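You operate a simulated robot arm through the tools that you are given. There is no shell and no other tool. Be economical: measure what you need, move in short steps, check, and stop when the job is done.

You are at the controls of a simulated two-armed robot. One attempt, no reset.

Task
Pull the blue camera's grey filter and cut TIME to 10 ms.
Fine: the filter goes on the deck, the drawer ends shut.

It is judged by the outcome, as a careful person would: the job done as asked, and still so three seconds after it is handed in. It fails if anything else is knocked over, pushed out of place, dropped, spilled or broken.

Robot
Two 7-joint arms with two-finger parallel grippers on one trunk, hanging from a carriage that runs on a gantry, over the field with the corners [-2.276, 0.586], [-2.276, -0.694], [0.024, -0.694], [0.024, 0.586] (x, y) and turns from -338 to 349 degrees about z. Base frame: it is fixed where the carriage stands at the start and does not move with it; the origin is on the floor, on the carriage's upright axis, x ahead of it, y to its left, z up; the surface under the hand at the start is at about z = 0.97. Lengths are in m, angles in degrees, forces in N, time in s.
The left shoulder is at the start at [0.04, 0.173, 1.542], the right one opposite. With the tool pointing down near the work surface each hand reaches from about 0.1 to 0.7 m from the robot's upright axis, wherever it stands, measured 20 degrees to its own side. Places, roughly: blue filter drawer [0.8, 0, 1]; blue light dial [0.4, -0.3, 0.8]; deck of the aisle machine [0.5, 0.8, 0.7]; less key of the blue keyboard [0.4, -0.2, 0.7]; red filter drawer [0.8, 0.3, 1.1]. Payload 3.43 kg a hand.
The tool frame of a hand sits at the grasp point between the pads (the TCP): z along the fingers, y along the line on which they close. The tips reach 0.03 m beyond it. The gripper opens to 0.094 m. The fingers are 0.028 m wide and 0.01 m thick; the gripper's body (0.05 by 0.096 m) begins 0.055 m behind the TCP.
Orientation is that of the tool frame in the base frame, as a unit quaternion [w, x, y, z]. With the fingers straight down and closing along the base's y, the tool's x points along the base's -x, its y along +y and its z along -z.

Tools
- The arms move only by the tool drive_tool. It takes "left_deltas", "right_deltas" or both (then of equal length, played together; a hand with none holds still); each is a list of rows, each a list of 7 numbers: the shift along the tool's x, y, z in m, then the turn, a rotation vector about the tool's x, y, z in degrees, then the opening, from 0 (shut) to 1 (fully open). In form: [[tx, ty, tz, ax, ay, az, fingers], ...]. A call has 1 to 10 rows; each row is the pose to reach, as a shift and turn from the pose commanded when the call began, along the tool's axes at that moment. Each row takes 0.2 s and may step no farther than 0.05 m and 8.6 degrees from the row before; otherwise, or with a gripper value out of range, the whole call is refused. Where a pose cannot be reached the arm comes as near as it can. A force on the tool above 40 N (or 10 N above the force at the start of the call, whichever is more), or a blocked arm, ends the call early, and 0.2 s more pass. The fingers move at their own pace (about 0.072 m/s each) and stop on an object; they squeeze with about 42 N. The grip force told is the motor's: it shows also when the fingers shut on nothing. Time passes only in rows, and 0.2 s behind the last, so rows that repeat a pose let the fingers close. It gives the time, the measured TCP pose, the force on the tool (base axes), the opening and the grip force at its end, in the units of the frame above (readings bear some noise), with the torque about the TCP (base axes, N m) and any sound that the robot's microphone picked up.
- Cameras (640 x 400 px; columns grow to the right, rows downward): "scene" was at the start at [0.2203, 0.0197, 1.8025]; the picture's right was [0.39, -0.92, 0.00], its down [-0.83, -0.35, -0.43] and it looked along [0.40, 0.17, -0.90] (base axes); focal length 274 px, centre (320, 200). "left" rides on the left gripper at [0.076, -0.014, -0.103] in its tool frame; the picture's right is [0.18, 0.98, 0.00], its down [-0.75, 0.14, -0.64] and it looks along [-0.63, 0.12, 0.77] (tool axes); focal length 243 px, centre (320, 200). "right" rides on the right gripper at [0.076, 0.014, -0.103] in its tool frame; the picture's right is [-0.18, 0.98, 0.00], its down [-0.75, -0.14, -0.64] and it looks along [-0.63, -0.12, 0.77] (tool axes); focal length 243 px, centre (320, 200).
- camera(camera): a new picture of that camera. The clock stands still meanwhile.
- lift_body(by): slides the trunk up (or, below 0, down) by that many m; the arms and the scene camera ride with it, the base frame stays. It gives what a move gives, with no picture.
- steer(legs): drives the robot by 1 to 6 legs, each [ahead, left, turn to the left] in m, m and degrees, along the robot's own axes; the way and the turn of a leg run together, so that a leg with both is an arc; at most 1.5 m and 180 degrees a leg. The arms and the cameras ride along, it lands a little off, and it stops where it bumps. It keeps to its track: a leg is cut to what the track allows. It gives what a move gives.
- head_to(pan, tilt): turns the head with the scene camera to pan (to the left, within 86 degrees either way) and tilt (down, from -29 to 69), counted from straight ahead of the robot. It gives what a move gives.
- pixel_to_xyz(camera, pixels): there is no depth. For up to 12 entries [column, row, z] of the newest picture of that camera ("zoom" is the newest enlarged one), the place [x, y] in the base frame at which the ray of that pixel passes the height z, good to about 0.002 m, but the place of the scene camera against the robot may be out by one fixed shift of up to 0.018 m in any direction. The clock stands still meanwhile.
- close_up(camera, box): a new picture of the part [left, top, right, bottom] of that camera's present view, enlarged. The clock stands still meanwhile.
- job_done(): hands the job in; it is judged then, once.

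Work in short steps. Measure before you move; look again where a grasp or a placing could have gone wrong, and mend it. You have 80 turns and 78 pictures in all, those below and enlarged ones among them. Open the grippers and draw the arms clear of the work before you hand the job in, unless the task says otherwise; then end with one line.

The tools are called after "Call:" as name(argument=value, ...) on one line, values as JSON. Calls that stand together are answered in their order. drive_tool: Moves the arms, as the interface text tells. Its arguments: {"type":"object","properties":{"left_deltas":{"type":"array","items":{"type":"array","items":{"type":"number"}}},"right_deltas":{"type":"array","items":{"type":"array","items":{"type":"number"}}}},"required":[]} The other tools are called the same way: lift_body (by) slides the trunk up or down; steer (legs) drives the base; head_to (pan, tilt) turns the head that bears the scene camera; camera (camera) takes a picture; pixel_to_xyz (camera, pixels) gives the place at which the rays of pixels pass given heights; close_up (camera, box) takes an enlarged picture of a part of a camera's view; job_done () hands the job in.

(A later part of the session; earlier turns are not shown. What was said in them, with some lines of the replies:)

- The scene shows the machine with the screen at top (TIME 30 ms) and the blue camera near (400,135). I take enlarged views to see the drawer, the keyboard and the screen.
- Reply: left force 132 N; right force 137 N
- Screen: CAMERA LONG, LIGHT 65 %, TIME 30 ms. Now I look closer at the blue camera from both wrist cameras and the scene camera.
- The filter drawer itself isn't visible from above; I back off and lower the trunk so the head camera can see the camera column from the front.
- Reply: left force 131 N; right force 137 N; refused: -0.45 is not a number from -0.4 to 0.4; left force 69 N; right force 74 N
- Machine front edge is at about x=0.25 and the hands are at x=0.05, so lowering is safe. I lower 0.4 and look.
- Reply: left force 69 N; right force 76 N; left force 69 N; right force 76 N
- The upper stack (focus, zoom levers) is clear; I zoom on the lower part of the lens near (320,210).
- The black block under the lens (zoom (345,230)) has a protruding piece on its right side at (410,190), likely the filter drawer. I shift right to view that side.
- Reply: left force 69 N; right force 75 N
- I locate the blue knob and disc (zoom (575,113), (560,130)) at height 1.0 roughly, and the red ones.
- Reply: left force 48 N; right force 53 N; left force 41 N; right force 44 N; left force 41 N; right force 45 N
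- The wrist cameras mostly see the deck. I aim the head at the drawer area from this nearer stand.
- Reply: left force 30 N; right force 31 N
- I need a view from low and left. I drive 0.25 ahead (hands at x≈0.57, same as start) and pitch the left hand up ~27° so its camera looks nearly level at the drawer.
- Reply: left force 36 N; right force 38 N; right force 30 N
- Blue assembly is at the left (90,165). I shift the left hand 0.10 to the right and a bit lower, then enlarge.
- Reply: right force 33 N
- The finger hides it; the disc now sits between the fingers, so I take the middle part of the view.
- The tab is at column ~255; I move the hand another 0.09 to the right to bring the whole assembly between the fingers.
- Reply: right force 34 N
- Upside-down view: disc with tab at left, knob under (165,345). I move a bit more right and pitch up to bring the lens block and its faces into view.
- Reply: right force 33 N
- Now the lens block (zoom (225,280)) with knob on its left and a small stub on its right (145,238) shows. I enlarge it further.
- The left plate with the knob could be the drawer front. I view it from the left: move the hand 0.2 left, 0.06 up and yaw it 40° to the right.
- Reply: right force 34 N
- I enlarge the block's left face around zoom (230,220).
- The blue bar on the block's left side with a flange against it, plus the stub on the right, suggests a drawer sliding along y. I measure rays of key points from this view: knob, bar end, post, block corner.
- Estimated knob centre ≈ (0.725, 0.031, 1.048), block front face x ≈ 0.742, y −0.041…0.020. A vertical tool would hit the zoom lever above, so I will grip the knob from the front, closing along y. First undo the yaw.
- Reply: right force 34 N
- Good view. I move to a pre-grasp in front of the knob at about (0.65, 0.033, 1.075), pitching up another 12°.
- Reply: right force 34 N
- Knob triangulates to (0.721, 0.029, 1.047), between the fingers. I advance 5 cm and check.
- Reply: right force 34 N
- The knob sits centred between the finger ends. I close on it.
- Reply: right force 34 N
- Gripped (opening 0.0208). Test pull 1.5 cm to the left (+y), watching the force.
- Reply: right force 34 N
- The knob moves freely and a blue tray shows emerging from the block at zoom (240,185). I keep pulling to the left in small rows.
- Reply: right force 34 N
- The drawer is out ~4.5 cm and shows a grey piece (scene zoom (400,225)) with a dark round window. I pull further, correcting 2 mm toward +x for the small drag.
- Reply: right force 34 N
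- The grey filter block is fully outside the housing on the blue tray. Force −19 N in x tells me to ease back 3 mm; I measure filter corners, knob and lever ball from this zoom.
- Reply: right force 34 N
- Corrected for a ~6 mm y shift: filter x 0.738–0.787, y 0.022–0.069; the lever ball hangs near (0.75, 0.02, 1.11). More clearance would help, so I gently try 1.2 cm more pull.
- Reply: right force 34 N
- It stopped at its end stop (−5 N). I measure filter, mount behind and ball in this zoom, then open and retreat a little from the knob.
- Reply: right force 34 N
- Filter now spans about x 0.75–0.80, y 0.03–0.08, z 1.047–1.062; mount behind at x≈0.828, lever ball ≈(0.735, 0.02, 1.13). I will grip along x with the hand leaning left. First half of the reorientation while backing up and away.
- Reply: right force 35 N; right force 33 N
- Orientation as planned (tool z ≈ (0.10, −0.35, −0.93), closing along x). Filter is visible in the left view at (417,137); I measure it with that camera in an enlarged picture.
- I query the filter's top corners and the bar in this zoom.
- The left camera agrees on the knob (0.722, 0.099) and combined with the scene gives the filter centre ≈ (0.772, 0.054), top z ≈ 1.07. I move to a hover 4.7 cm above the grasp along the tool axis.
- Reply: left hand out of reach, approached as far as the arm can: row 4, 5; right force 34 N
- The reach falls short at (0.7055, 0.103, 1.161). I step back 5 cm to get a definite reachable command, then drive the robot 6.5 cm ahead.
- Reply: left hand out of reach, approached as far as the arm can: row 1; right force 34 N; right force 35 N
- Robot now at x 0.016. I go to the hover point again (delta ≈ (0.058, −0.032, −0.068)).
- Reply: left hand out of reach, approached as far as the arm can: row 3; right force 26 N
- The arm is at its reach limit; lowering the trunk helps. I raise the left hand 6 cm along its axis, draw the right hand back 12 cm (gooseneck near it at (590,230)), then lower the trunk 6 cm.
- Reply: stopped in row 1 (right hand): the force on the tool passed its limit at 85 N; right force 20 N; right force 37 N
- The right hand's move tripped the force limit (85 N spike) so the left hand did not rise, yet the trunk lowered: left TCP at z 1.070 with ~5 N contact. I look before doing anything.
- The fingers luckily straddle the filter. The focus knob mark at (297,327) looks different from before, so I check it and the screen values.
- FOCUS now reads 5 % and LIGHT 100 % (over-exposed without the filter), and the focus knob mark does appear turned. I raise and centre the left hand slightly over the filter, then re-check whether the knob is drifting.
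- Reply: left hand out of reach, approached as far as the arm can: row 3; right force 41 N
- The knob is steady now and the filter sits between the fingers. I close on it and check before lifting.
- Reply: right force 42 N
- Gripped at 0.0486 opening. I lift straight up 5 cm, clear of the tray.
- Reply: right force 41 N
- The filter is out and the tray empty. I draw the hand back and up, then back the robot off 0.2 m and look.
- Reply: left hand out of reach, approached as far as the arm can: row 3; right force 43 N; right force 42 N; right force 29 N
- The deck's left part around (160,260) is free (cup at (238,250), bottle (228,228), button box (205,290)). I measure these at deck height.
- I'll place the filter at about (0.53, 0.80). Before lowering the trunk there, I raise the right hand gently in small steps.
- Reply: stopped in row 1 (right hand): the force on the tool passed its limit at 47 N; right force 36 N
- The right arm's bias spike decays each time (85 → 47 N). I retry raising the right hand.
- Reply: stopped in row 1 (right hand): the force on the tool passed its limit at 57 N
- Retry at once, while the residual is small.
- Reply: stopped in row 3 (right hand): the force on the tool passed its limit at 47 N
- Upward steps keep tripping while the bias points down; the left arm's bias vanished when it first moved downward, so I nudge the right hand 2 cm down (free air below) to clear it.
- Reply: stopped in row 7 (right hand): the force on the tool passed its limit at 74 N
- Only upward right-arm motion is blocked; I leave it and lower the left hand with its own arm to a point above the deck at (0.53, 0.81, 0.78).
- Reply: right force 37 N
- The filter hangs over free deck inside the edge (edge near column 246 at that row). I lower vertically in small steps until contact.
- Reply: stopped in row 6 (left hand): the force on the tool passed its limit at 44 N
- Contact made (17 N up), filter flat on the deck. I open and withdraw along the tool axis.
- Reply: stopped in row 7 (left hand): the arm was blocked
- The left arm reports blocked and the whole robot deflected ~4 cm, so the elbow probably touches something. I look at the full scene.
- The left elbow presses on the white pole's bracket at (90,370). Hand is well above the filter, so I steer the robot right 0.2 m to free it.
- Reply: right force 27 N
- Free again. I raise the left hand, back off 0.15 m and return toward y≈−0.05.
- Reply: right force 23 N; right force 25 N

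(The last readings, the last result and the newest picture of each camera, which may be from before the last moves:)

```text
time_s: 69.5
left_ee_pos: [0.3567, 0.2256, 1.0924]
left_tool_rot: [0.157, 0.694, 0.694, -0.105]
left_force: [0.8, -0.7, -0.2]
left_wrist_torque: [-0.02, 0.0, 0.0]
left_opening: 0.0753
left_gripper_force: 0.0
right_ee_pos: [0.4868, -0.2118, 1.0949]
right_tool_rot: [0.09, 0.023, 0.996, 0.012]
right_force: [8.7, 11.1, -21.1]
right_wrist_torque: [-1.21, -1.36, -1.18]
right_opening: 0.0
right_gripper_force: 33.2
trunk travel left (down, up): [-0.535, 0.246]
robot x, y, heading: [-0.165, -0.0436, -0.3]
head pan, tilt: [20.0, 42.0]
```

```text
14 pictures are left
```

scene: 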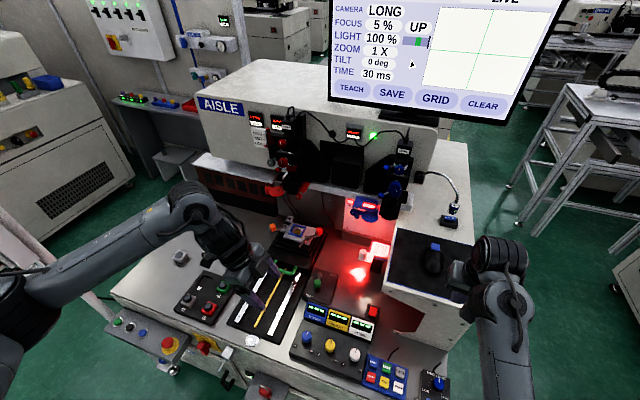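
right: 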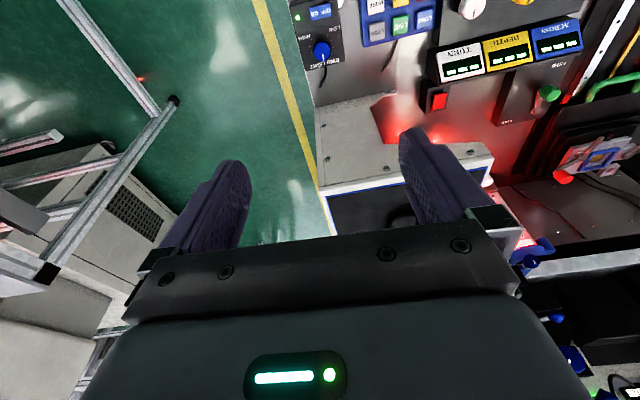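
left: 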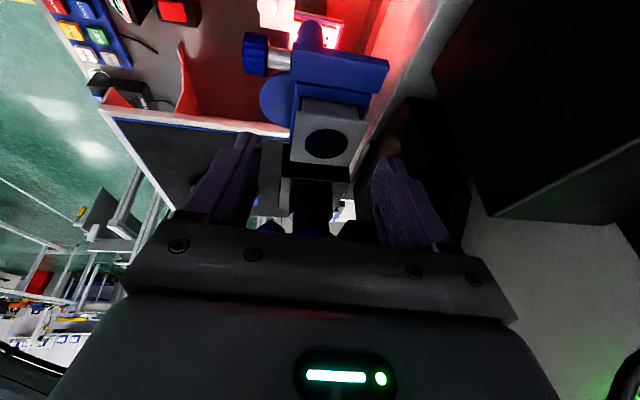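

The filter lies on the deck at (180,257). Next, shut the drawer: I drive forward again with fingers closing, then bring the left fingertips to the left of the drawer's bar at tip ≈ (0.757, 0.15, 1.046).

Call:
steer(legs=[[0.18, 0, 0]])

Call:
drive_tool(left_deltas=[[-0.0086, 0.0357, 0.0094, 0, 0, 0, 0.3], [-0.0172, 0.0714, 0.0188, 0, 0, 0, 0], [-0.0258, 0.107, 0.0282, 0, 0, 0, 0], [-0.0344, 0.143, 0.0376, 0, 0, 0, 0], [-0.043, 0.179, 0.047, 0, 0, 0, 0]])

Call:
camera(camera="left")

```text
time_s: 71.0
left_ee_pos: [0.5364, 0.2256, 1.0932]
left_tool_rot: [0.158, 0.693, 0.695, -0.104]
left_force: [1.0, 0.3, 0.8]
left_wrist_torque: [-0.01, -0.01, 0.0]
left_opening: 0.0749
left_gripper_force: 0.1
right_ee_pos: [0.6675, -0.2109, 1.0946]
right_tool_rot: [0.091, 0.021, 0.996, 0.012]
right_force: [7.8, 9.2, -18.0]
right_wrist_torque: [-1.08, -1.14, -1.01]
right_opening: 0.0
right_gripper_force: 32.8
trunk travel left (down, up): [-0.535, 0.246]
robot x, y, heading: [0.0169, -0.045, -0.2]
head pan, tilt: [20.0, 42.0]
```

```text
time_s: 72.4
left_ee_pos: [0.7231, 0.1454, 1.0939]
left_tool_rot: [0.197, 0.686, 0.689, -0.129]
left_force: [0.1, -0.2, 1.0]
left_wrist_torque: [0.0, 0.03, -0.01]
left_opening: 0.0
left_gripper_force: 33.3
right_ee_pos: [0.6667, -0.209, 1.0933]
right_tool_rot: [0.092, 0.021, 0.995, 0.013]
right_force: [3.5, 3.6, -8.1]
right_wrist_torque: [-0.49, -0.46, -0.44]
right_opening: 0.0
right_gripper_force: 32.7
trunk travel left (down, up): [-0.535, 0.246]
robot x, y, heading: [0.0133, -0.0444, -0.4]
head pan, tilt: [20.0, 42.0]
stopped in row 5 (left hand): the arm was blocked; the commanded pose is now the measured one
```

```text
13 pictures are left
```

left: 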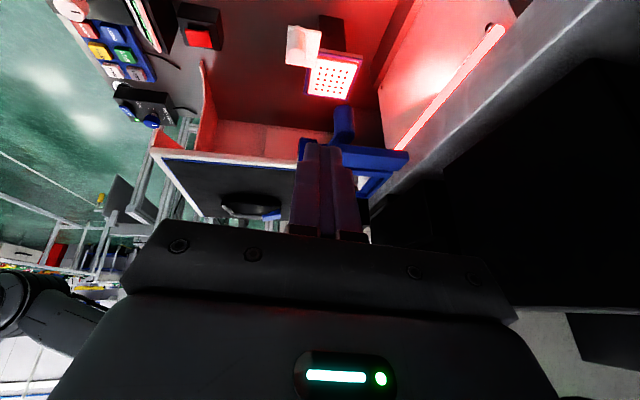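

Blocked: the gripper body's corner met the central black box (protruding to x≈0.77). I retreat and go back to the pitched-forward orientation that worked for pulling, to regrip the knob.

Call:
drive_tool(left_deltas=[[0, -0.03, -0.01, 0, 0, 0, 0], [0, -0.06, -0.03, 0, 0, 0, 0], [0, -0.09, -0.06, 0, 0, 0, 0], [0, -0.12, -0.09, 0, 0, 0, 0]])

Call:
drive_tool(left_deltas=[[0, 0, 0, -4.8, -2.63, -5.73, 0.4], [0, 0, 0, -9.6, -5.27, -11.47, 0.4], [0, 0, 0, -14.4, -7.9, -17.2, 0.4], [0, 0, 0, -19.2, -10.5, -22.9, 0.4], [0, 0, 0, -24.0, -13.2, -28.7, 0.4], [0, 0, 0, -28.8, -15.8, -34.4, 0.4]])

Call:
drive_tool(left_deltas=[[0, 0, 0, -4.8, -2.63, -5.73, 0.4], [0, 0, 0, -9.6, -5.27, -11.47, 0.4], [0, 0, 0, -14.4, -7.9, -17.2, 0.4], [0, 0, 0, -19.2, -10.5, -22.9, 0.4], [0, 0, 0, -24.0, -13.2, -28.7, 0.4], [0, 0, 0, -28.8, -15.8, -34.4, 0.4]])

```text
time_s: 73.4
left_ee_pos: [0.5939, 0.1822, 1.1623]
left_tool_rot: [0.197, 0.685, 0.69, -0.128]
left_force: [0.5, 0.6, -0.3]
left_wrist_torque: [0.01, -0.01, -0.03]
left_opening: 0.0
left_gripper_force: 33.0
right_ee_pos: [0.6671, -0.2097, 1.0947]
right_tool_rot: [0.092, 0.022, 0.995, 0.012]
right_force: [4.7, 7.1, -13.8]
right_wrist_torque: [-0.81, -0.84, -0.79]
right_opening: 0.0
right_gripper_force: 32.7
trunk travel left (down, up): [-0.535, 0.246]
robot x, y, heading: [0.0176, -0.0465, -0.3]
head pan, tilt: [20.0, 42.0]
```

```text
time_s: 74.8
left_ee_pos: [0.5937, 0.1814, 1.1614]
left_tool_rot: [0.403, 0.36, 0.836, -0.099]
left_force: [0.4, -0.3, -0.3]
left_wrist_torque: [0.04, -0.03, -0.05]
left_opening: 0.0376
left_gripper_force: 0.1
right_ee_pos: [0.6672, -0.2116, 1.095]
right_tool_rot: [0.092, 0.021, 0.995, 0.012]
right_force: [4.8, 6.9, -14.6]
right_wrist_torque: [-0.84, -0.94, -0.83]
right_opening: 0.0
right_gripper_force: 33.3
trunk travel left (down, up): [-0.535, 0.246]
robot x, y, heading: [0.0132, -0.0403, -0.3]
head pan, tilt: [20.0, 42.0]
```

```text
time_s: 76.2
left_ee_pos: [0.594, 0.1806, 1.1621]
left_tool_rot: [0.539, -0.028, 0.84, -0.051]
left_force: [-0.2, 0.5, 0.2]
left_wrist_torque: [-0.04, -0.01, -0.01]
left_opening: 0.0378
left_gripper_force: 0.1
right_ee_pos: [0.667, -0.211, 1.0945]
right_tool_rot: [0.092, 0.022, 0.995, 0.012]
right_force: [5.0, 6.7, -14.2]
right_wrist_torque: [-0.8, -0.98, -0.75]
right_opening: 0.0
right_gripper_force: 33.2
trunk travel left (down, up): [-0.535, 0.246]
robot x, y, heading: [0.013, -0.0434, -0.3]
head pan, tilt: [20.0, 42.0]
```

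Orientation is back (6° roll). I move to the pre-grasp 5 cm in front of the knob and look.

Call:
drive_tool(left_deltas=[[0.02, -0.022, 0.03, 0, 0, 0, 0.55], [0.04, -0.045, 0.06, 0, 0, 0, 0.55], [0.059, -0.067, 0.0965, 0, 0, 0, 0.55]])

Call:
close_up(camera="left", box=[200, 50, 440, 250])

```text
time_s: 77.0
left_ee_pos: [0.6573, 0.1023, 1.0782]
left_tool_rot: [0.54, -0.024, 0.84, -0.052]
left_force: [-0.6, 0.1, -0.3]
left_wrist_torque: [0.01, -0.02, 0.01]
left_opening: 0.0516
left_gripper_force: 0.1
right_ee_pos: [0.6671, -0.2126, 1.0949]
right_tool_rot: [0.093, 0.022, 0.995, 0.011]
right_force: [5.9, 6.9, -14.2]
right_wrist_torque: [-0.85, -0.99, -0.81]
right_opening: 0.0001
right_gripper_force: 33.3
trunk travel left (down, up): [-0.535, 0.246]
robot x, y, heading: [0.0122, -0.0444, -0.2]
head pan, tilt: [20.0, 42.0]
```

```text
2.00 times, centred on (320, 150) of left
```

zoom: 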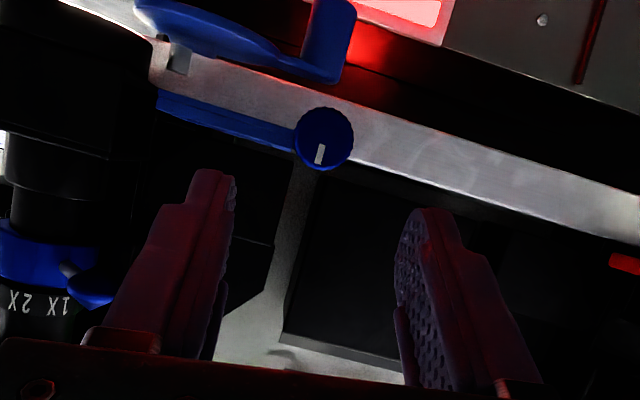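

Knob at (323,138), centred between the fingers. I advance 4.9 cm and close.

Call:
drive_tool(left_deltas=[[0, 0, 0.025, 0, 0, 0, 0.55], [0, 0, 0.049, 0, 0, 0, 0.55], [0, 0, 0.049, 0, 0, 0, 0.3], [0, 0, 0.049, 0, 0, 0, 0.1], [0, 0, 0.049, 0, 0, 0, 0.1], [0, 0, 0.049, 0, 0, 0, 0.1]])

```text
time_s: 78.4
left_ee_pos: [0.7016, 0.0998, 1.0557]
left_tool_rot: [0.54, -0.027, 0.84, -0.052]
left_force: [-0.1, -3.9, -0.1]
left_wrist_torque: [-0.14, 0.09, 0.11]
left_opening: 0.0208
left_gripper_force: 45.2
right_ee_pos: [0.6662, -0.2117, 1.0938]
right_tool_rot: [0.092, 0.021, 0.995, 0.012]
right_force: [6.7, 7.6, -13.3]
right_wrist_torque: [-0.83, -0.94, -0.8]
right_opening: 0.0
right_gripper_force: 32.8
trunk travel left (down, up): [-0.535, 0.246]
robot x, y, heading: [0.0161, -0.0461, -0.1]
head pan, tilt: [20.0, 42.0]
```

Gripped (0.0208). I push straight in −y by 6.4 cm in small rows.

Call:
drive_tool(left_deltas=[[0.0007, -0.007, 0.0004, 0, 0, 0, 0.1], [0.0014, -0.014, 0.0008, 0, 0, 0, 0.1], [0.0021, -0.021, 0.0012, 0, 0, 0, 0.1], [0.0029, -0.028, 0.0015, 0, 0, 0, 0.1], [0.0036, -0.035, 0.0019, 0, 0, 0, 0.1], [0.0043, -0.042, 0.0023, 0, 0, 0, 0.1], [0.005, -0.049, 0.0027, 0, 0, 0, 0.1], [0.0058, -0.056, 0.0031, 0, 0, 0, 0.1], [0.0066, -0.064, 0.0035, 0, 0, 0, 0.1]])

```text
time_s: 80.4
left_ee_pos: [0.7012, 0.0365, 1.0562]
left_tool_rot: [0.54, -0.026, 0.84, -0.051]
left_force: [8.2, -0.3, -3.9]
left_wrist_torque: [-0.13, 0.0, 0.29]
left_opening: 0.0206
left_gripper_force: 45.0
right_ee_pos: [0.6679, -0.2121, 1.0945]
right_tool_rot: [0.093, 0.022, 0.995, 0.011]
right_force: [5.5, 6.6, -14.3]
right_wrist_torque: [-0.87, -0.93, -0.78]
right_opening: 0.0
right_gripper_force: 32.7
trunk travel left (down, up): [-0.535, 0.246]
robot x, y, heading: [0.0094, -0.0427, -0.2]
head pan, tilt: [20.0, 42.0]
```

Moving smoothly. I push the last ~1 cm until the stop.

Call:
drive_tool(left_deltas=[[0.0003, -0.003, 0.0005, 0, 0, 0, 0.1], [0.0006, -0.006, 0.001, 0, 0, 0, 0.1], [0.0008, -0.008, 0.001, 0, 0, 0, 0.1], [0.001, -0.01, 0.001, 0, 0, 0, 0.1]])

Call:
close_up(camera="left", box=[200, 50, 440, 250])

```text
time_s: 81.4
left_ee_pos: [0.7006, 0.0291, 1.0581]
left_tool_rot: [0.54, -0.026, 0.84, -0.051]
left_force: [2.8, 8.4, -1.8]
left_wrist_torque: [0.09, -0.04, 0.29]
left_opening: 0.0207
left_gripper_force: 45.5
right_ee_pos: [0.667, -0.2078, 1.0954]
right_tool_rot: [0.092, 0.02, 0.995, 0.013]
right_force: [4.8, 6.9, -15.0]
right_wrist_torque: [-0.84, -0.94, -0.81]
right_opening: 0.0004
right_gripper_force: 32.6
trunk travel left (down, up): [-0.535, 0.246]
robot x, y, heading: [0.0127, -0.0446, -0.3]
head pan, tilt: [20.0, 42.0]
```

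```text
2.00 times, centred on (320, 150) of left
```

zoom: 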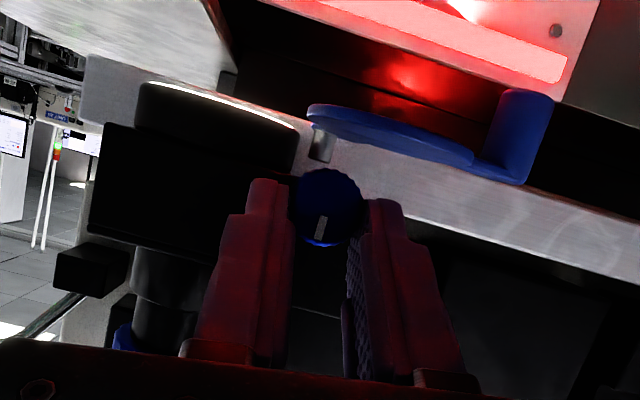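

Shut: y back at 0.029 with +8 N at the stop. I release and retract, and then look at the scene and screen.

Call:
drive_tool(left_deltas=[[0, 0, 0, 0, 0, 0, 0.3], [0, 0, 0, 0, 0, 0, 0.4], [0, 0, -0.02, 0, 0, 0, 0.4], [0, 0, -0.06, 0, 0, 0, 0.4], [0, 0, -0.1, 0, 0, 0, 0.4], [0, 0.04, -0.13, 0, 0, 0, 0.2], [0, 0.08, -0.15, 0, 0, 0, 0]])

Call:
steer(legs=[[-0.3, 0, 0]])

Call:
head_to(pan=0, tilt=42)

Call:
camera(camera="scene")

```text
time_s: 83.0
left_ee_pos: [0.5652, 0.1154, 1.1082]
left_tool_rot: [0.539, -0.026, 0.84, -0.051]
left_force: [-0.3, 0.3, -0.6]
left_wrist_torque: [0.0, -0.02, -0.01]
left_opening: 0.0
left_gripper_force: 32.3
right_ee_pos: [0.6671, -0.2105, 1.0935]
right_tool_rot: [0.091, 0.022, 0.996, 0.012]
right_force: [5.1, 8.2, -14.6]
right_wrist_torque: [-0.86, -0.92, -0.79]
right_opening: 0.0002
right_gripper_force: 32.5
trunk travel left (down, up): [-0.535, 0.246]
robot x, y, heading: [0.0134, -0.0449, -0.2]
head pan, tilt: [20.0, 42.0]
```

```text
time_s: 85.0
left_ee_pos: [0.2662, 0.113, 1.109]
left_tool_rot: [0.54, -0.025, 0.84, -0.052]
left_force: [-0.9, 0.0, 0.9]
left_wrist_torque: [0.0, -0.01, 0.03]
left_opening: 0.0
left_gripper_force: 32.8
right_ee_pos: [0.3668, -0.211, 1.0945]
right_tool_rot: [0.092, 0.023, 0.995, 0.012]
right_force: [5.0, 7.5, -14.3]
right_wrist_torque: [-0.86, -0.93, -0.86]
right_opening: 0.0003
right_gripper_force: 32.9
trunk travel left (down, up): [-0.535, 0.246]
robot x, y, heading: [-0.2862, -0.0419, -0.3]
head pan, tilt: [20.0, 42.0]
```

```text
time_s: 85.8
left_ee_pos: [0.2669, 0.1137, 1.1086]
left_tool_rot: [0.54, -0.025, 0.84, -0.052]
left_force: [0.5, -1.1, -0.5]
left_wrist_torque: [-0.01, 0.01, 0.02]
left_opening: 0.0001
left_gripper_force: 32.8
right_ee_pos: [0.3672, -0.2107, 1.0957]
right_tool_rot: [0.092, 0.023, 0.995, 0.013]
right_force: [4.9, 6.3, -11.6]
right_wrist_torque: [-0.68, -0.65, -0.66]
right_opening: 0.0
right_gripper_force: 32.8
trunk travel left (down, up): [-0.535, 0.246]
robot x, y, heading: [-0.2839, -0.0408, -0.8]
head pan, tilt: [0.0, 42.0]
```

```text
10 pictures are left
```

scene: 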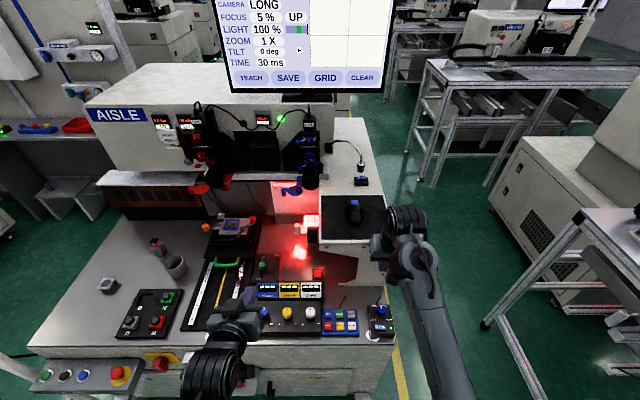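

LESS should be the top-right key near (352,315). I enlarge the keyboard to measure it.

Call:
close_up(camera="scene", box=[300, 290, 400, 352])

Call:
close_up(camera="scene", box=[280, 110, 344, 150])

Call:
close_up(camera="right", box=[360, 0, 560, 125])

```text
6.40 times, centred on (350, 321) of scene
```

zoom: 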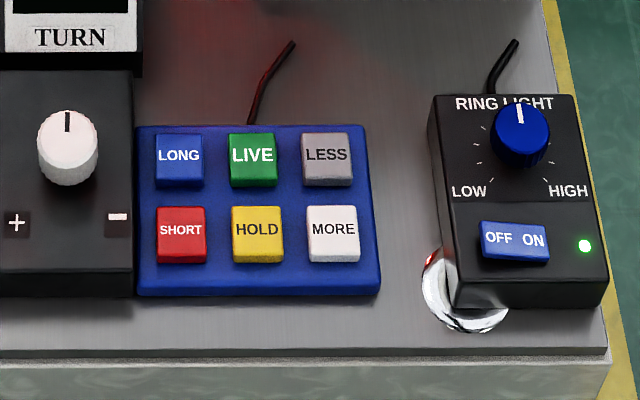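

```text
10.00 times, centred on (312, 130) of scene
```

zoom: 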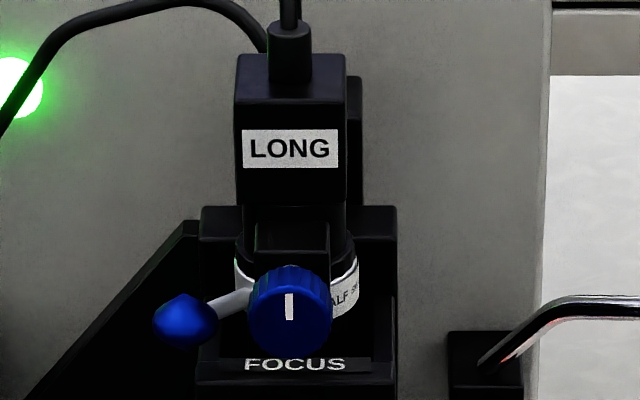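

```text
3.20 times, centred on (460, 62) of right
```

zoom: 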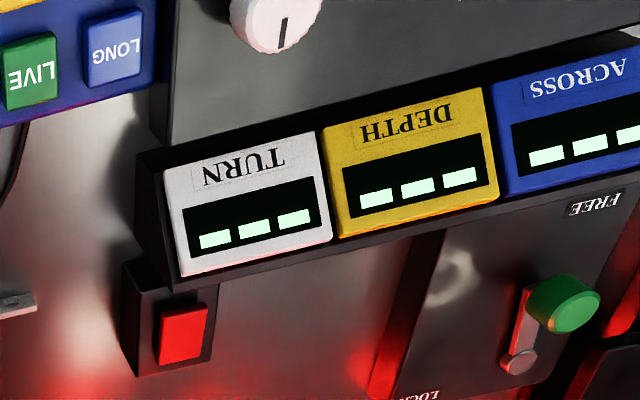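

LESS is at full-frame ≈ (351.1, 314.0). I compute its position for several heights, and its neighbours for scale.

Call:
pixel_to_xyz(camera="scene", pixels=[[351.1, 314, 0.72], [351.1, 314, 0.74], [351.1, 314, 0.76], [339.4, 314, 0.74], [352, 326, 0.74], [351.1, 318.5, 0.74], [351.1, 310.6, 0.74]])

```text
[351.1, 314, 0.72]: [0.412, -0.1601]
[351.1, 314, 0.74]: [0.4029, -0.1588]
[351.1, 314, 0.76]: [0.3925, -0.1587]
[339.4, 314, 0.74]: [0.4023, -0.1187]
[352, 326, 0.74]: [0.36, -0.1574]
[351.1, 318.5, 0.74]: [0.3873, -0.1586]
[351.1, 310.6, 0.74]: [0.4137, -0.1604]
```

LESS truth ≈ (0.398, −0.155) near z 0.74 after the known offset. I reposition the robot and turn the left hand vertical, fingers closed, above the key.

Call:
steer(legs=[[0.134, -0.27, 0]])

Call:
drive_tool(left_deltas=[[0, 0, 0, -0.8, 8.2, 0.4, 0], [0, 0, 0, -1.6, 16.4, 0.75, 0], [0, 0, 0, -2.4, 24.5, 1.1, 0], [0, 0, 0, -3.2, 32.7, 1.5, 0], [0, 0, 0, -3.9, 40.9, 1.9, 0], [0, 0, 0, -4.7, 49.1, 2.3, 0], [0, 0, 0, -5.5, 57.2, 2.6, 0], [0, 0, 0, -6.3, 65.4, 3.0, 0]])

```text
time_s: 87.9
left_ee_pos: [0.4, -0.1567, 1.1086]
left_tool_rot: [0.54, -0.023, 0.84, -0.053]
left_force: [0.1, -0.7, 0.4]
left_wrist_torque: [0.01, -0.01, 0.0]
left_opening: 0.0
left_gripper_force: 32.7
right_ee_pos: [0.4988, -0.4821, 1.0955]
right_tool_rot: [0.091, 0.023, 0.996, 0.012]
right_force: [5.4, 7.0, -13.4]
right_wrist_torque: [-0.75, -0.85, -0.76]
right_opening: 0.0
right_gripper_force: 33.1
trunk travel left (down, up): [-0.535, 0.246]
robot x, y, heading: [-0.1563, -0.313, -0.6]
head pan, tilt: [0.0, 42.0]
```

```text
time_s: 89.2
left_ee_pos: [0.4035, -0.1563, 1.1095]
left_tool_rot: [0.216, -0.009, 0.976, -0.022]
left_force: [23.6, -11.4, -20.9]
left_wrist_torque: [0.91, -0.97, 1.52]
left_opening: 0.0
left_gripper_force: 33.2
right_ee_pos: [0.4992, -0.4803, 1.0949]
right_tool_rot: [0.094, 0.025, 0.995, 0.012]
right_force: [4.3, 3.0, -6.8]
right_wrist_torque: [-0.38, -0.28, -0.33]
right_opening: 0.0002
right_gripper_force: 32.8
trunk travel left (down, up): [-0.535, 0.246]
robot x, y, heading: [-0.154, -0.3068, -0.4]
head pan, tilt: [0.0, 42.0]
stopped in row 6 (left hand): the force on the tool passed its limit at 156 N (the readings are from after the stop); the commanded pose is now the measured one
```

A wrist limit tripped at 25° from vertical; a 25° tilt is fine for pressing. I descend so the tips come to ≈ (0.398, −0.155, 0.80).

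Call:
drive_tool(left_deltas=[[0.0193, 0.0023, 0.0354, 0, 0, 0, 0], [0.0386, 0.0046, 0.0709, 0, 0, 0, 0], [0.0579, 0.0069, 0.1063, 0, 0, 0, 0], [0.0771, 0.0091, 0.1417, 0, 0, 0, 0], [0.0964, 0.0114, 0.1771, 0, 0, 0, 0], [0.1157, 0.0137, 0.2126, 0, 0, 0, 0], [0.135, 0.016, 0.248, 0, 0, 0, 0]])

Call:
camera(camera="left")

```text
time_s: 90.8
left_ee_pos: [0.383, -0.1531, 0.8285]
left_tool_rot: [0.215, -0.008, 0.976, -0.021]
left_force: [-0.2, 0.1, -0.2]
left_wrist_torque: [-0.01, 0.01, -0.02]
left_opening: 0.0
left_gripper_force: 33.4
right_ee_pos: [0.4982, -0.4805, 1.0953]
right_tool_rot: [0.092, 0.024, 0.995, 0.013]
right_force: [4.3, 5.1, -10.5]
right_wrist_torque: [-0.65, -0.71, -0.63]
right_opening: 0.0
right_gripper_force: 32.7
trunk travel left (down, up): [-0.535, 0.246]
robot x, y, heading: [-0.1519, -0.3137, -0.7]
head pan, tilt: [0.0, 42.0]
```

```text
6 pictures are left
```

left: 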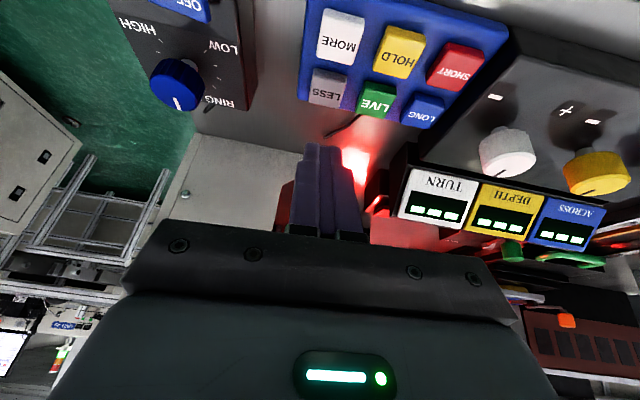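

LESS shows at (330,88) in the left view; I triangulate with this accurate camera.

Call:
pixel_to_xyz(camera="left", pixels=[[330, 87, 0.72], [330, 87, 0.73], [330, 87, 0.74], [330, 87, 0.75], [376, 100, 0.74], [341, 36, 0.74]])

```text
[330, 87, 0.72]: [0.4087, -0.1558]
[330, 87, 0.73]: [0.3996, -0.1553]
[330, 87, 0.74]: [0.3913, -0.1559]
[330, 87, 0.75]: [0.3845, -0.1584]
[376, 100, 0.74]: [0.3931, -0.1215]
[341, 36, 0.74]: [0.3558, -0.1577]
```

Scene and left camera agree at z ≈ 0.72: LESS ≈ (0.408, −0.156). I move over it and press down in small steps to just past the expected contact, then lift back.

Call:
drive_tool(left_deltas=[[0, 0.0003, 0.03, 0, 0, 0, 0], [0, 0.0007, 0.059, 0, 0, 0, 0], [0.0051, 0.0013, 0.0699, 0, 0, 0, 0], [0.0076, 0.0016, 0.0753, 0, 0, 0, 0], [0.0093, 0.0018, 0.0789, 0, 0, 0, 0], [0.0109, 0.002, 0.0826, 0, 0, 0, 0], [0.0051, 0.0013, 0.0699, 0, 0, 0, 0], [0, 0.0007, 0.059, 0, 0, 0, 0]])

```text
time_s: 92.5
left_ee_pos: [0.4079, -0.1552, 0.7734]
left_tool_rot: [0.213, -0.008, 0.977, -0.021]
left_force: [0.4, -0.4, 0.1]
left_wrist_torque: [0.03, 0.0, -0.01]
left_opening: 0.0
left_gripper_force: 33.4
right_ee_pos: [0.4995, -0.4819, 1.0948]
right_tool_rot: [0.092, 0.024, 0.995, 0.013]
right_force: [3.9, 5.6, -10.6]
right_wrist_torque: [-0.65, -0.71, -0.55]
right_opening: 0.0
right_gripper_force: 33.1
trunk travel left (down, up): [-0.535, 0.246]
robot x, y, heading: [-0.152, -0.3131, -0.6]
head pan, tilt: [0.0, 42.0]
heard: click
```

A click was heard. I turn the head to read the screen.

Call:
head_to(pan=12, tilt=22)

Call:
camera(camera="scene")

```text
time_s: 93.4
left_ee_pos: [0.4087, -0.1562, 0.7745]
left_tool_rot: [0.214, -0.009, 0.977, -0.02]
left_force: [-0.1, 0.2, 0.2]
left_wrist_torque: [-0.01, -0.02, 0.01]
left_opening: 0.0
left_gripper_force: 32.9
right_ee_pos: [0.498, -0.4803, 1.094]
right_tool_rot: [0.092, 0.024, 0.995, 0.013]
right_force: [3.6, 5.2, -10.6]
right_wrist_torque: [-0.61, -0.69, -0.59]
right_opening: 0.0001
right_gripper_force: 32.7
trunk travel left (down, up): [-0.535, 0.246]
robot x, y, heading: [-0.1535, -0.3102, -0.7]
head pan, tilt: [12.0, 22.0]
```

```text
5 pictures are left
```

scene: 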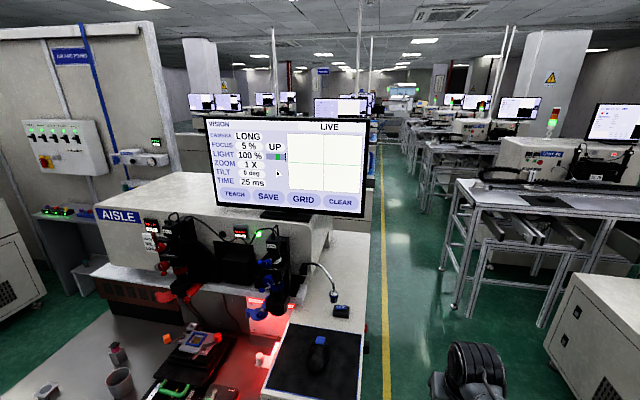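

TIME is 25 ms: 5 ms per press. Two more presses, listening for clicks, then check.

Call:
drive_tool(left_deltas=[[0.0051, 0.0006, 0.0109, 0, 0, 0, 0], [0.0076, 0.0009, 0.0163, 0, 0, 0, 0], [0.0093, 0.0011, 0.0199, 0, 0, 0, 0], [0.0109, 0.0013, 0.0236, 0, 0, 0, 0], [0.0051, 0.0006, 0.0109, 0, 0, 0, 0], [0, 0, 0, 0, 0, 0, 0]])

Call:
drive_tool(left_deltas=[[0.0051, 0.0006, 0.0109, 0, 0, 0, 0], [0.0076, 0.0009, 0.0163, 0, 0, 0, 0], [0.0093, 0.0011, 0.0199, 0, 0, 0, 0], [0.0109, 0.0013, 0.0236, 0, 0, 0, 0], [0.0051, 0.0006, 0.0109, 0, 0, 0, 0], [0, 0, 0, 0, 0, 0, 0]])

Call:
close_up(camera="scene", box=[200, 110, 380, 225])

```text
time_s: 94.8
left_ee_pos: [0.4077, -0.1548, 0.7741]
left_tool_rot: [0.213, -0.009, 0.977, -0.02]
left_force: [-0.8, -0.5, 0.0]
left_wrist_torque: [0.01, -0.01, -0.03]
left_opening: 0.0003
left_gripper_force: 32.9
right_ee_pos: [0.4988, -0.4805, 1.0944]
right_tool_rot: [0.092, 0.024, 0.995, 0.013]
right_force: [4.5, 6.2, -11.0]
right_wrist_torque: [-0.64, -0.71, -0.63]
right_opening: 0.0
right_gripper_force: 33.1
trunk travel left (down, up): [-0.535, 0.246]
robot x, y, heading: [-0.1542, -0.3087, -0.6]
head pan, tilt: [12.0, 22.0]
heard: click
```

```text
time_s: 96.2
left_ee_pos: [0.4081, -0.1561, 0.7743]
left_tool_rot: [0.214, -0.009, 0.977, -0.02]
left_force: [-0.2, -0.4, 0.0]
left_wrist_torque: [-0.01, 0.0, 0.01]
left_opening: 0.0
left_gripper_force: 32.4
right_ee_pos: [0.4981, -0.4802, 1.0947]
right_tool_rot: [0.092, 0.024, 0.995, 0.012]
right_force: [3.8, 4.8, -10.5]
right_wrist_torque: [-0.61, -0.72, -0.62]
right_opening: 0.0
right_gripper_force: 32.8
trunk travel left (down, up): [-0.535, 0.246]
robot x, y, heading: [-0.1551, -0.3123, -0.1]
head pan, tilt: [12.0, 22.0]
heard: click
```

```text
3.48 times, centred on (290, 168) of scene
```

zoom: 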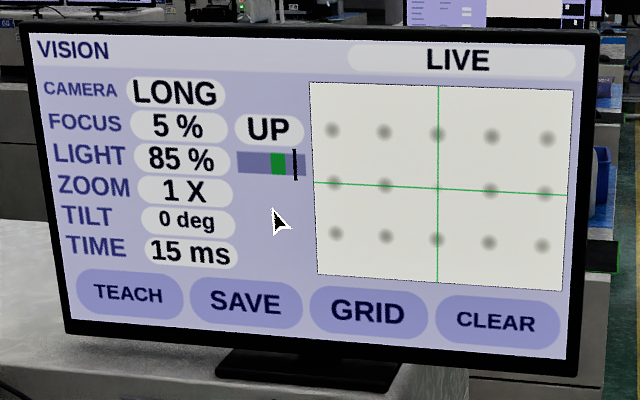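

15 ms now, LIGHT 85 %. One more press for 10 ms, then raise the hand and view screen and focus knob together — the FOCUS has fallen to 5 % and the picture is blurred, so the knob needs restoring.

Call:
drive_tool(left_deltas=[[0.0051, 0.0006, 0.0109, 0, 0, 0, 0], [0.0076, 0.0009, 0.0163, 0, 0, 0, 0], [0.0093, 0.0011, 0.0199, 0, 0, 0, 0], [0.0109, 0.0013, 0.0236, 0, 0, 0, 0], [0.0051, 0.0006, 0.0109, 0, 0, 0, 0], [0, 0, 0, 0, 0, 0, 0], [-0.008, 0, -0.03, 0, 0, 0, 0], [-0.016, 0, -0.07, 0, 0, 0, 0], [-0.03, 0, -0.11, 0, 0, 0, 0]])

Call:
close_up(camera="scene", box=[200, 150, 360, 275])

```text
time_s: 98.2
left_ee_pos: [0.3883, -0.1478, 0.8862]
left_tool_rot: [0.214, -0.009, 0.977, -0.021]
left_force: [-0.7, 0.3, 0.2]
left_wrist_torque: [0.01, 0.0, 0.02]
left_opening: 0.0
left_gripper_force: 33.2
right_ee_pos: [0.4995, -0.4799, 1.0948]
right_tool_rot: [0.092, 0.023, 0.995, 0.012]
right_force: [3.7, 5.4, -9.7]
right_wrist_torque: [-0.62, -0.67, -0.58]
right_opening: 0.0
right_gripper_force: 33.5
trunk travel left (down, up): [-0.535, 0.246]
robot x, y, heading: [-0.1564, -0.3092, -0.8]
head pan, tilt: [12.0, 22.0]
heard: click
```

```text
3.20 times, centred on (280, 212) of scene
```

zoom: 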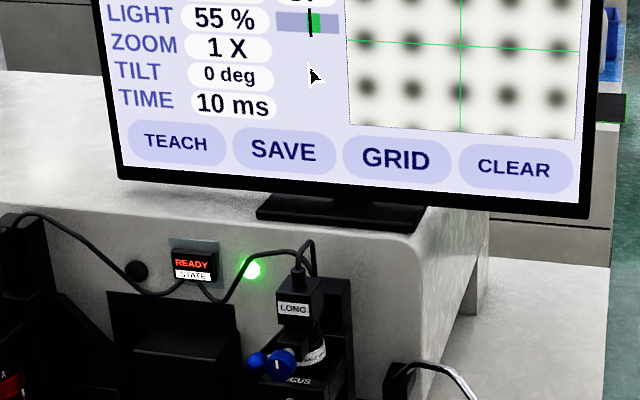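

TIME reads 10 ms, LIGHT 55 %. Now to restore focus: I raise the left hand while pitching it to horizontal, gripper opening, before approaching the focus knob (≈ (0.71, −0.016, 1.187)).

Call:
drive_tool(left_deltas=[[-0.0136, -0.0017, -0.0292, -0.1, -7.2, 0.3, 0], [-0.0271, -0.0033, -0.0584, -0.2, -14.5, 0.6, 0], [-0.0407, -0.005, -0.0877, -0.3, -21.7, 0.9, 0], [-0.0542, -0.0067, -0.117, -0.4, -29.0, 1.2, 0], [-0.0678, -0.0083, -0.146, -0.5, -36.2, 1.4, 0.2], [-0.0813, -0.01, -0.175, -0.7, -43.5, 1.7, 0.4], [-0.0949, -0.0117, -0.205, -0.8, -50.7, 2.0, 0.5], [-0.1084, -0.0133, -0.234, -0.9, -58.0, 2.3, 0.55], [-0.122, -0.015, -0.263, -1.0, -65.2, 2.6, 0.55]])

Call:
steer(legs=[[0.136, 0.19, 0]])

```text
time_s: 100.2
left_ee_pos: [0.3897, -0.1517, 1.1782]
left_tool_rot: [0.708, 0.0, 0.707, 0.0]
left_force: [-0.4, 0.8, 0.0]
left_wrist_torque: [-0.02, 0.03, 0.01]
left_opening: 0.0517
left_gripper_force: 0.1
right_ee_pos: [0.4996, -0.4818, 1.0946]
right_tool_rot: [0.091, 0.023, 0.995, 0.012]
right_force: [2.9, 6.3, -11.2]
right_wrist_torque: [-0.63, -0.69, -0.6]
right_opening: 0.0
right_gripper_force: 32.6
trunk travel left (down, up): [-0.535, 0.246]
robot x, y, heading: [-0.1531, -0.3127, -0.2]
head pan, tilt: [12.0, 22.0]
```

```text
time_s: 101.9
left_ee_pos: [0.5267, 0.0375, 1.1766]
left_tool_rot: [0.706, -0.001, 0.708, 0.001]
left_force: [0.1, 0.8, -0.9]
left_wrist_torque: [0.01, 0.03, -0.01]
left_opening: 0.0515
left_gripper_force: 0.1
right_ee_pos: [0.6359, -0.2918, 1.0946]
right_tool_rot: [0.093, 0.024, 0.995, 0.012]
right_force: [4.5, 5.3, -10.7]
right_wrist_torque: [-0.62, -0.72, -0.6]
right_opening: 0.0
right_gripper_force: 33.2
trunk travel left (down, up): [-0.535, 0.246]
robot x, y, heading: [-0.0163, -0.1239, -0.6]
head pan, tilt: [12.0, 22.0]
```

Tool is horizontal. I move to a pre-grasp about 8 cm in front of the focus knob and look with the left camera.

Call:
drive_tool(left_deltas=[[-0.004, -0.018, 0.034, 0, 0, 0, 0.55], [-0.008, -0.036, 0.068, 0, 0, 0, 0.55], [-0.0104, -0.0535, 0.1, 0, 0, 0, 0.55]])

Call:
close_up(camera="left", box=[240, 20, 400, 180])

```text
time_s: 102.7
left_ee_pos: [0.6273, -0.019, 1.1883]
left_tool_rot: [0.707, 0.001, 0.707, -0.001]
left_force: [1.2, -0.4, 0.1]
left_wrist_torque: [0.0, 0.05, 0.03]
left_opening: 0.052
left_gripper_force: 0.1
right_ee_pos: [0.6366, -0.2934, 1.095]
right_tool_rot: [0.094, 0.023, 0.995, 0.012]
right_force: [4.3, 4.2, -8.2]
right_wrist_torque: [-0.51, -0.43, -0.43]
right_opening: 0.0002
right_gripper_force: 32.7
trunk travel left (down, up): [-0.535, 0.246]
robot x, y, heading: [-0.014, -0.1209, -0.4]
head pan, tilt: [12.0, 22.0]
```

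```text
2.50 times, centred on (320, 100) of left
```

zoom: 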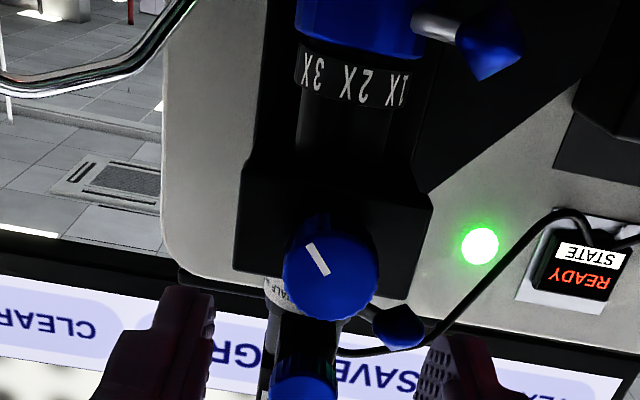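

Knob face centre ≈ (0.712, −0.0135, 1.191); its mark points ≈47° below right versus ≈41° above right originally, so it needs ≈88° counter-clockwise (roll −88° about tool z). I align, pre-roll +45°, then advance and grip.

Call:
drive_tool(left_deltas=[[-0.001, 0.002, 0, 0, 0, 7.5, 0.5], [-0.002, 0.004, 0, 0, 0, 15, 0.48], [-0.0027, 0.0055, 0, 0, 0, 22.5, 0.48], [-0.0027, 0.0055, 0, 0, 0, 30, 0.48], [-0.0027, 0.0055, 0, 0, 0, 37.5, 0.48], [-0.0027, 0.0055, 0, 0, 0, 45, 0.48]])

Call:
drive_tool(left_deltas=[[0, 0, 0.03, 0, 0, 0, 0.48], [0, 0, 0.055, 0, 0, 0, 0.48], [0, 0, 0.072, 0, 0, 0, 0.48]])

```text
time_s: 104.1
left_ee_pos: [0.6267, -0.0105, 1.1891]
left_tool_rot: [0.653, 0.273, 0.653, 0.269]
left_force: [-0.6, -0.7, 0.1]
left_wrist_torque: [0.02, 0.01, -0.01]
left_opening: 0.0452
left_gripper_force: 0.1
right_ee_pos: [0.636, -0.2924, 1.0943]
right_tool_rot: [0.092, 0.024, 0.995, 0.012]
right_force: [4.4, 5.5, -9.3]
right_wrist_torque: [-0.6, -0.66, -0.57]
right_opening: 0.0
right_gripper_force: 33.1
trunk travel left (down, up): [-0.535, 0.246]
robot x, y, heading: [-0.0147, -0.1237, -0.3]
head pan, tilt: [12.0, 22.0]
```

```text
time_s: 104.9
left_ee_pos: [0.6992, -0.0121, 1.1893]
left_tool_rot: [0.654, 0.27, 0.653, 0.269]
left_force: [0.8, 0.1, 0.1]
left_wrist_torque: [-0.03, 0.0, 0.01]
left_opening: 0.0453
left_gripper_force: 0.0
right_ee_pos: [0.6366, -0.2934, 1.0951]
right_tool_rot: [0.092, 0.024, 0.995, 0.013]
right_force: [3.8, 5.4, -10.2]
right_wrist_torque: [-0.59, -0.61, -0.56]
right_opening: 0.0
right_gripper_force: 33.5
trunk travel left (down, up): [-0.535, 0.246]
robot x, y, heading: [-0.016, -0.12, -0.3]
head pan, tilt: [12.0, 22.0]
```

No contact on the way in. I close on the knob.

Call:
drive_tool(left_deltas=[[0, 0, 0, 0, 0, 0, 0.3], [0, 0, 0, 0, 0, 0, 0.25], [0, 0, 0, 0, 0, 0, 0.2], [0, 0, 0, 0, 0, 0, 0.2]])

```text
time_s: 105.9
left_ee_pos: [0.6989, -0.0137, 1.1881]
left_tool_rot: [0.653, 0.272, 0.654, 0.27]
left_force: [3.5, -3.9, -6.2]
left_wrist_torque: [0.01, -0.57, -0.29]
left_opening: 0.0295
left_gripper_force: 45.2
right_ee_pos: [0.6369, -0.2929, 1.0958]
right_tool_rot: [0.091, 0.024, 0.995, 0.012]
right_force: [4.6, 4.1, -9.2]
right_wrist_torque: [-0.58, -0.6, -0.61]
right_opening: 0.0
right_gripper_force: 32.8
trunk travel left (down, up): [-0.535, 0.246]
robot x, y, heading: [-0.014, -0.12, -0.6]
head pan, tilt: [12.0, 22.0]
```

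Gripped at 0.0295. I roll −80° in ten rows.

Call:
drive_tool(left_deltas=[[0, 0, 0, 0, 0, -8, 0.2], [0, 0, 0, 0, 0, -16, 0.2], [0, 0, 0, 0, 0, -24, 0.2], [0, 0, 0, 0, 0, -32, 0.2], [0, 0, 0, 0, 0, -40, 0.2], [0, 0, 0, 0, 0, -48, 0.2], [0, 0, 0, 0, 0, -56, 0.2], [0, 0, 0, 0, 0, -64, 0.2], [0, 0, 0, 0, 0, -72, 0.2], [0, 0, 0, 0, 0, -80, 0.2]])

```text
time_s: 107.9
left_ee_pos: [0.6989, -0.0153, 1.188]
left_tool_rot: [0.695, -0.124, 0.693, -0.143]
left_force: [-4.3, -17.6, -2.0]
left_wrist_torque: [0.04, 0.72, -0.12]
left_opening: 0.0301
left_gripper_force: 44.6
right_ee_pos: [0.6338, -0.2956, 1.0939]
right_tool_rot: [0.091, 0.025, 0.995, 0.011]
right_force: [2.4, 2.7, -5.0]
right_wrist_torque: [-0.34, -0.24, -0.32]
right_opening: 0.0
right_gripper_force: 33.6
trunk travel left (down, up): [-0.535, 0.246]
robot x, y, heading: [-0.0167, -0.1232, -0.8]
head pan, tilt: [12.0, 22.0]
stopped in row 9 (left hand): the force on the tool passed its limit at 45 N (the readings are from after the stop); the commanded pose is now the measured one
```

Rolled −67° before a sideways force (−18 N in y, slight off-centre) stopped it. I ease 2 mm toward −y and roll the remaining 21°.

Call:
drive_tool(left_deltas=[[0.0008, -0.0019, 0, 0, 0, 0, 0.2], [0.0008, -0.0019, 0, 0, 0, -5, 0.2], [0.0008, -0.0019, 0, 0, 0, -10, 0.2], [0.0008, -0.0019, 0, 0, 0, -15, 0.2], [0.0008, -0.0019, 0, 0, 0, -20, 0.2]])

Call:
close_up(camera="scene", box=[220, 90, 440, 228])

```text
time_s: 108.6
left_ee_pos: [0.6996, -0.0144, 1.1885]
left_tool_rot: [0.693, -0.142, 0.687, -0.169]
left_force: [-4.9, -15.0, -1.7]
left_wrist_torque: [0.05, 0.67, -0.1]
left_opening: 0.0301
left_gripper_force: 45.5
right_ee_pos: [0.6327, -0.299, 1.0939]
right_tool_rot: [0.092, 0.026, 0.995, 0.011]
right_force: [1.8, 2.8, -3.8]
right_wrist_torque: [-0.28, -0.18, -0.25]
right_opening: 0.0003
right_gripper_force: 32.7
trunk travel left (down, up): [-0.535, 0.246]
robot x, y, heading: [-0.0169, -0.1223, -0.5]
head pan, tilt: [12.0, 22.0]
stopped in row 3 (left hand): the force on the tool passed its limit at 43 N (the readings are from after the stop); the commanded pose is now the measured one
```

```text
2.90 times, centred on (330, 159) of scene
```

zoom: 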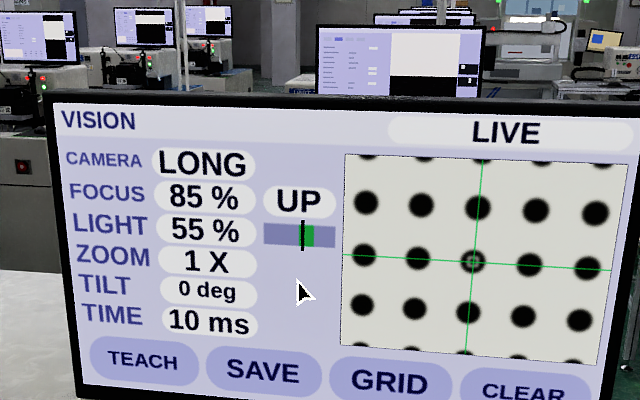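

FOCUS is at 85 %, "UP": direction is right, about 14–16° remain. The side force suggests the hand is binding, so I release, back off, re-roll +30°, and regrip for a final small turn.

Call:
drive_tool(left_deltas=[[0, 0, 0, 0, 0, 0, 0.4], [0, 0, 0, 0, 0, 0, 0.48], [0, 0, -0.03, 0, 0, 0, 0.48], [0, 0, -0.06, 0, 0, 0, 0.48]])

```text
time_s: 109.6
left_ee_pos: [0.6396, -0.0014, 1.1879]
left_tool_rot: [0.697, -0.141, 0.685, -0.161]
left_force: [-0.8, 1.2, 0.4]
left_wrist_torque: [-0.04, -0.01, 0.01]
left_opening: 0.0451
left_gripper_force: 0.0
right_ee_pos: [0.6342, -0.2959, 1.0933]
right_tool_rot: [0.092, 0.025, 0.995, 0.013]
right_force: [2.0, 2.9, -7.4]
right_wrist_torque: [-0.44, -0.5, -0.41]
right_opening: 0.0001
right_gripper_force: 32.8
trunk travel left (down, up): [-0.535, 0.246]
robot x, y, heading: [-0.0155, -0.1257, -0.7]
head pan, tilt: [12.0, 22.0]
5 turns are left
```

Five turns left. In one call I centre on the knob axis, re-roll to about +7°, advance and close.

Call:
drive_tool(left_deltas=[[0.0015, -0.004, 0, 0, 0, 7.5, 0.48], [0.003, -0.008, 0, 0, 0, 15, 0.48], [0.0042, -0.0116, 0, 0, 0, 22.5, 0.48], [0.0042, -0.0116, 0, 0, 0, 30, 0.48], [0.0044, -0.011, 0.025, 0, 0, 30, 0.48], [0.0046, -0.0105, 0.045, 0, 0, 30, 0.48], [0.0048, -0.0098, 0.0597, 0, 0, 30, 0.48], [0.0048, -0.0098, 0.0597, 0, 0, 30, 0.3], [0.0048, -0.0098, 0.0597, 0, 0, 30, 0.2], [0.0048, -0.0098, 0.0597, 0, 0, 30, 0.2]])

```text
time_s: 111.8
left_ee_pos: [0.6994, -0.0145, 1.1898]
left_tool_rot: [0.713, 0.034, 0.7, 0.021]
left_force: [0.6, 21.3, 1.5]
left_wrist_torque: [-0.03, -0.32, 0.97]
left_opening: 0.0295
left_gripper_force: 45.2
right_ee_pos: [0.636, -0.293, 1.0947]
right_tool_rot: [0.091, 0.025, 0.995, 0.014]
right_force: [3.4, 3.3, -7.8]
right_wrist_torque: [-0.43, -0.49, -0.43]
right_opening: 0.0
right_gripper_force: 33.0
trunk travel left (down, up): [-0.535, 0.246]
robot x, y, heading: [-0.0175, -0.1249, -0.6]
head pan, tilt: [12.0, 22.0]
4 turns are left
```

Gripped; +21 N in y, so I shift 3 mm left, roll −14°, open and retract, then read the screen with the last picture.

Call:
drive_tool(left_deltas=[[0, 0.003, 0, 0, 0, 0, 0.2], [0, 0.003, 0, 0, 0, -5, 0.2], [0, 0.003, 0, 0, 0, -10, 0.2], [0, 0.003, 0, 0, 0, -14, 0.2], [0, 0.003, 0, 0, 0, -14, 0.4], [0, 0.003, 0, 0, 0, -14, 0.48], [0, 0.003, 0, 0, 0, -14, 0.48], [0, 0.003, -0.04, 0, 0, -14, 0.48], [0, 0.003, -0.085, 0, 0, -14, 0.48], [0, 0.003, -0.13, 0, 0, -14, 0.48]])

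Call:
close_up(camera="scene", box=[220, 130, 440, 268])

```text
time_s: 114.0
left_ee_pos: [0.5661, -0.0144, 1.1842]
left_tool_rot: [0.709, -0.05, 0.7, -0.07]
left_force: [0.5, -0.6, -0.2]
left_wrist_torque: [0.01, 0.0, 0.01]
left_opening: 0.0449
left_gripper_force: 0.0
right_ee_pos: [0.6354, -0.2962, 1.0927]
right_tool_rot: [0.092, 0.027, 0.995, 0.012]
right_force: [2.3, 4.0, -7.8]
right_wrist_torque: [-0.46, -0.54, -0.4]
right_opening: 0.0002
right_gripper_force: 33.3
trunk travel left (down, up): [-0.535, 0.246]
robot x, y, heading: [-0.0189, -0.123, -0.7]
head pan, tilt: [12.0, 22.0]
```

```text
2.90 times, centred on (330, 199) of scene
3 turns are left
```

zoom: 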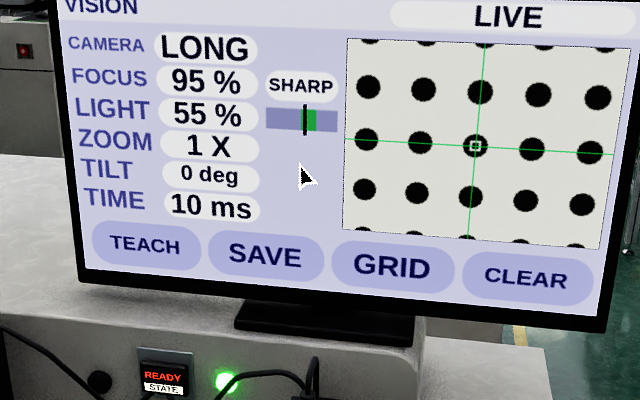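

FOCUS 95 % "SHARP", TIME 10 ms, ZOOM 1X, drawer shut, filter on the deck. I back the robot clear and open both grippers.

Call:
steer(legs=[[-0.4, 0, 0]])

Call:
drive_tool(left_deltas=[[0, 0, 0, 0, 0, 0, 1], [0, 0, 0, 0, 0, 0, 1], [0, 0, 0, 0, 0, 0, 1]], right_deltas=[[0, 0, 0, 0, 0, 0, 1], [0, 0, 0, 0, 0, 0, 1], [0, 0, 0, 0, 0, 0, 1]])

```text
time_s: 116.5
left_ee_pos: [0.1705, -0.0106, 1.186]
left_tool_rot: [0.71, -0.049, 0.699, -0.071]
left_force: [0.4, -0.7, -0.1]
left_wrist_torque: [0.02, -0.03, 0.03]
left_opening: 0.0452
left_gripper_force: 0.1
right_ee_pos: [0.2383, -0.2917, 1.0937]
right_tool_rot: [0.092, 0.026, 0.995, 0.013]
right_force: [2.4, 3.7, -7.2]
right_wrist_torque: [-0.4, -0.46, -0.41]
right_opening: 0.0
right_gripper_force: 32.9
trunk travel left (down, up): [-0.535, 0.246]
robot x, y, heading: [-0.4146, -0.1177, -1.0]
head pan, tilt: [12.0, 22.0]
```

```text
time_s: 117.3
left_ee_pos: [0.1717, -0.0116, 1.1865]
left_tool_rot: [0.71, -0.049, 0.699, -0.071]
left_force: [0.5, 0.3, 0.5]
left_wrist_torque: [-0.03, 0.02, 0.0]
left_opening: 0.0941
left_gripper_force: 0.1
right_ee_pos: [0.2372, -0.2931, 1.0951]
right_tool_rot: [0.093, 0.027, 0.995, 0.012]
right_force: [3.4, 3.0, -6.3]
right_wrist_torque: [-0.34, -0.35, -0.28]
right_opening: 0.0938
right_gripper_force: 0.0
trunk travel left (down, up): [-0.535, 0.246]
robot x, y, heading: [-0.413, -0.1182, -1.0]
head pan, tilt: [12.0, 22.0]
2 turns are left
```

Both grippers are open and clear of the machine. I hand the job in.

Call:
job_done()

```text
The job is handed in.
```

The blue camera's grey filter is on the deck, its drawer is shut and TIME reads 10 ms. The focus knob turned along the way, I don't know why; I set it back, and FOCUS reads 95 % SHARP, against 100 % at the start. The left elbow also pressed against a pole bracket, and the gripper against the central black box; I saw no damage, but did not check either closely.
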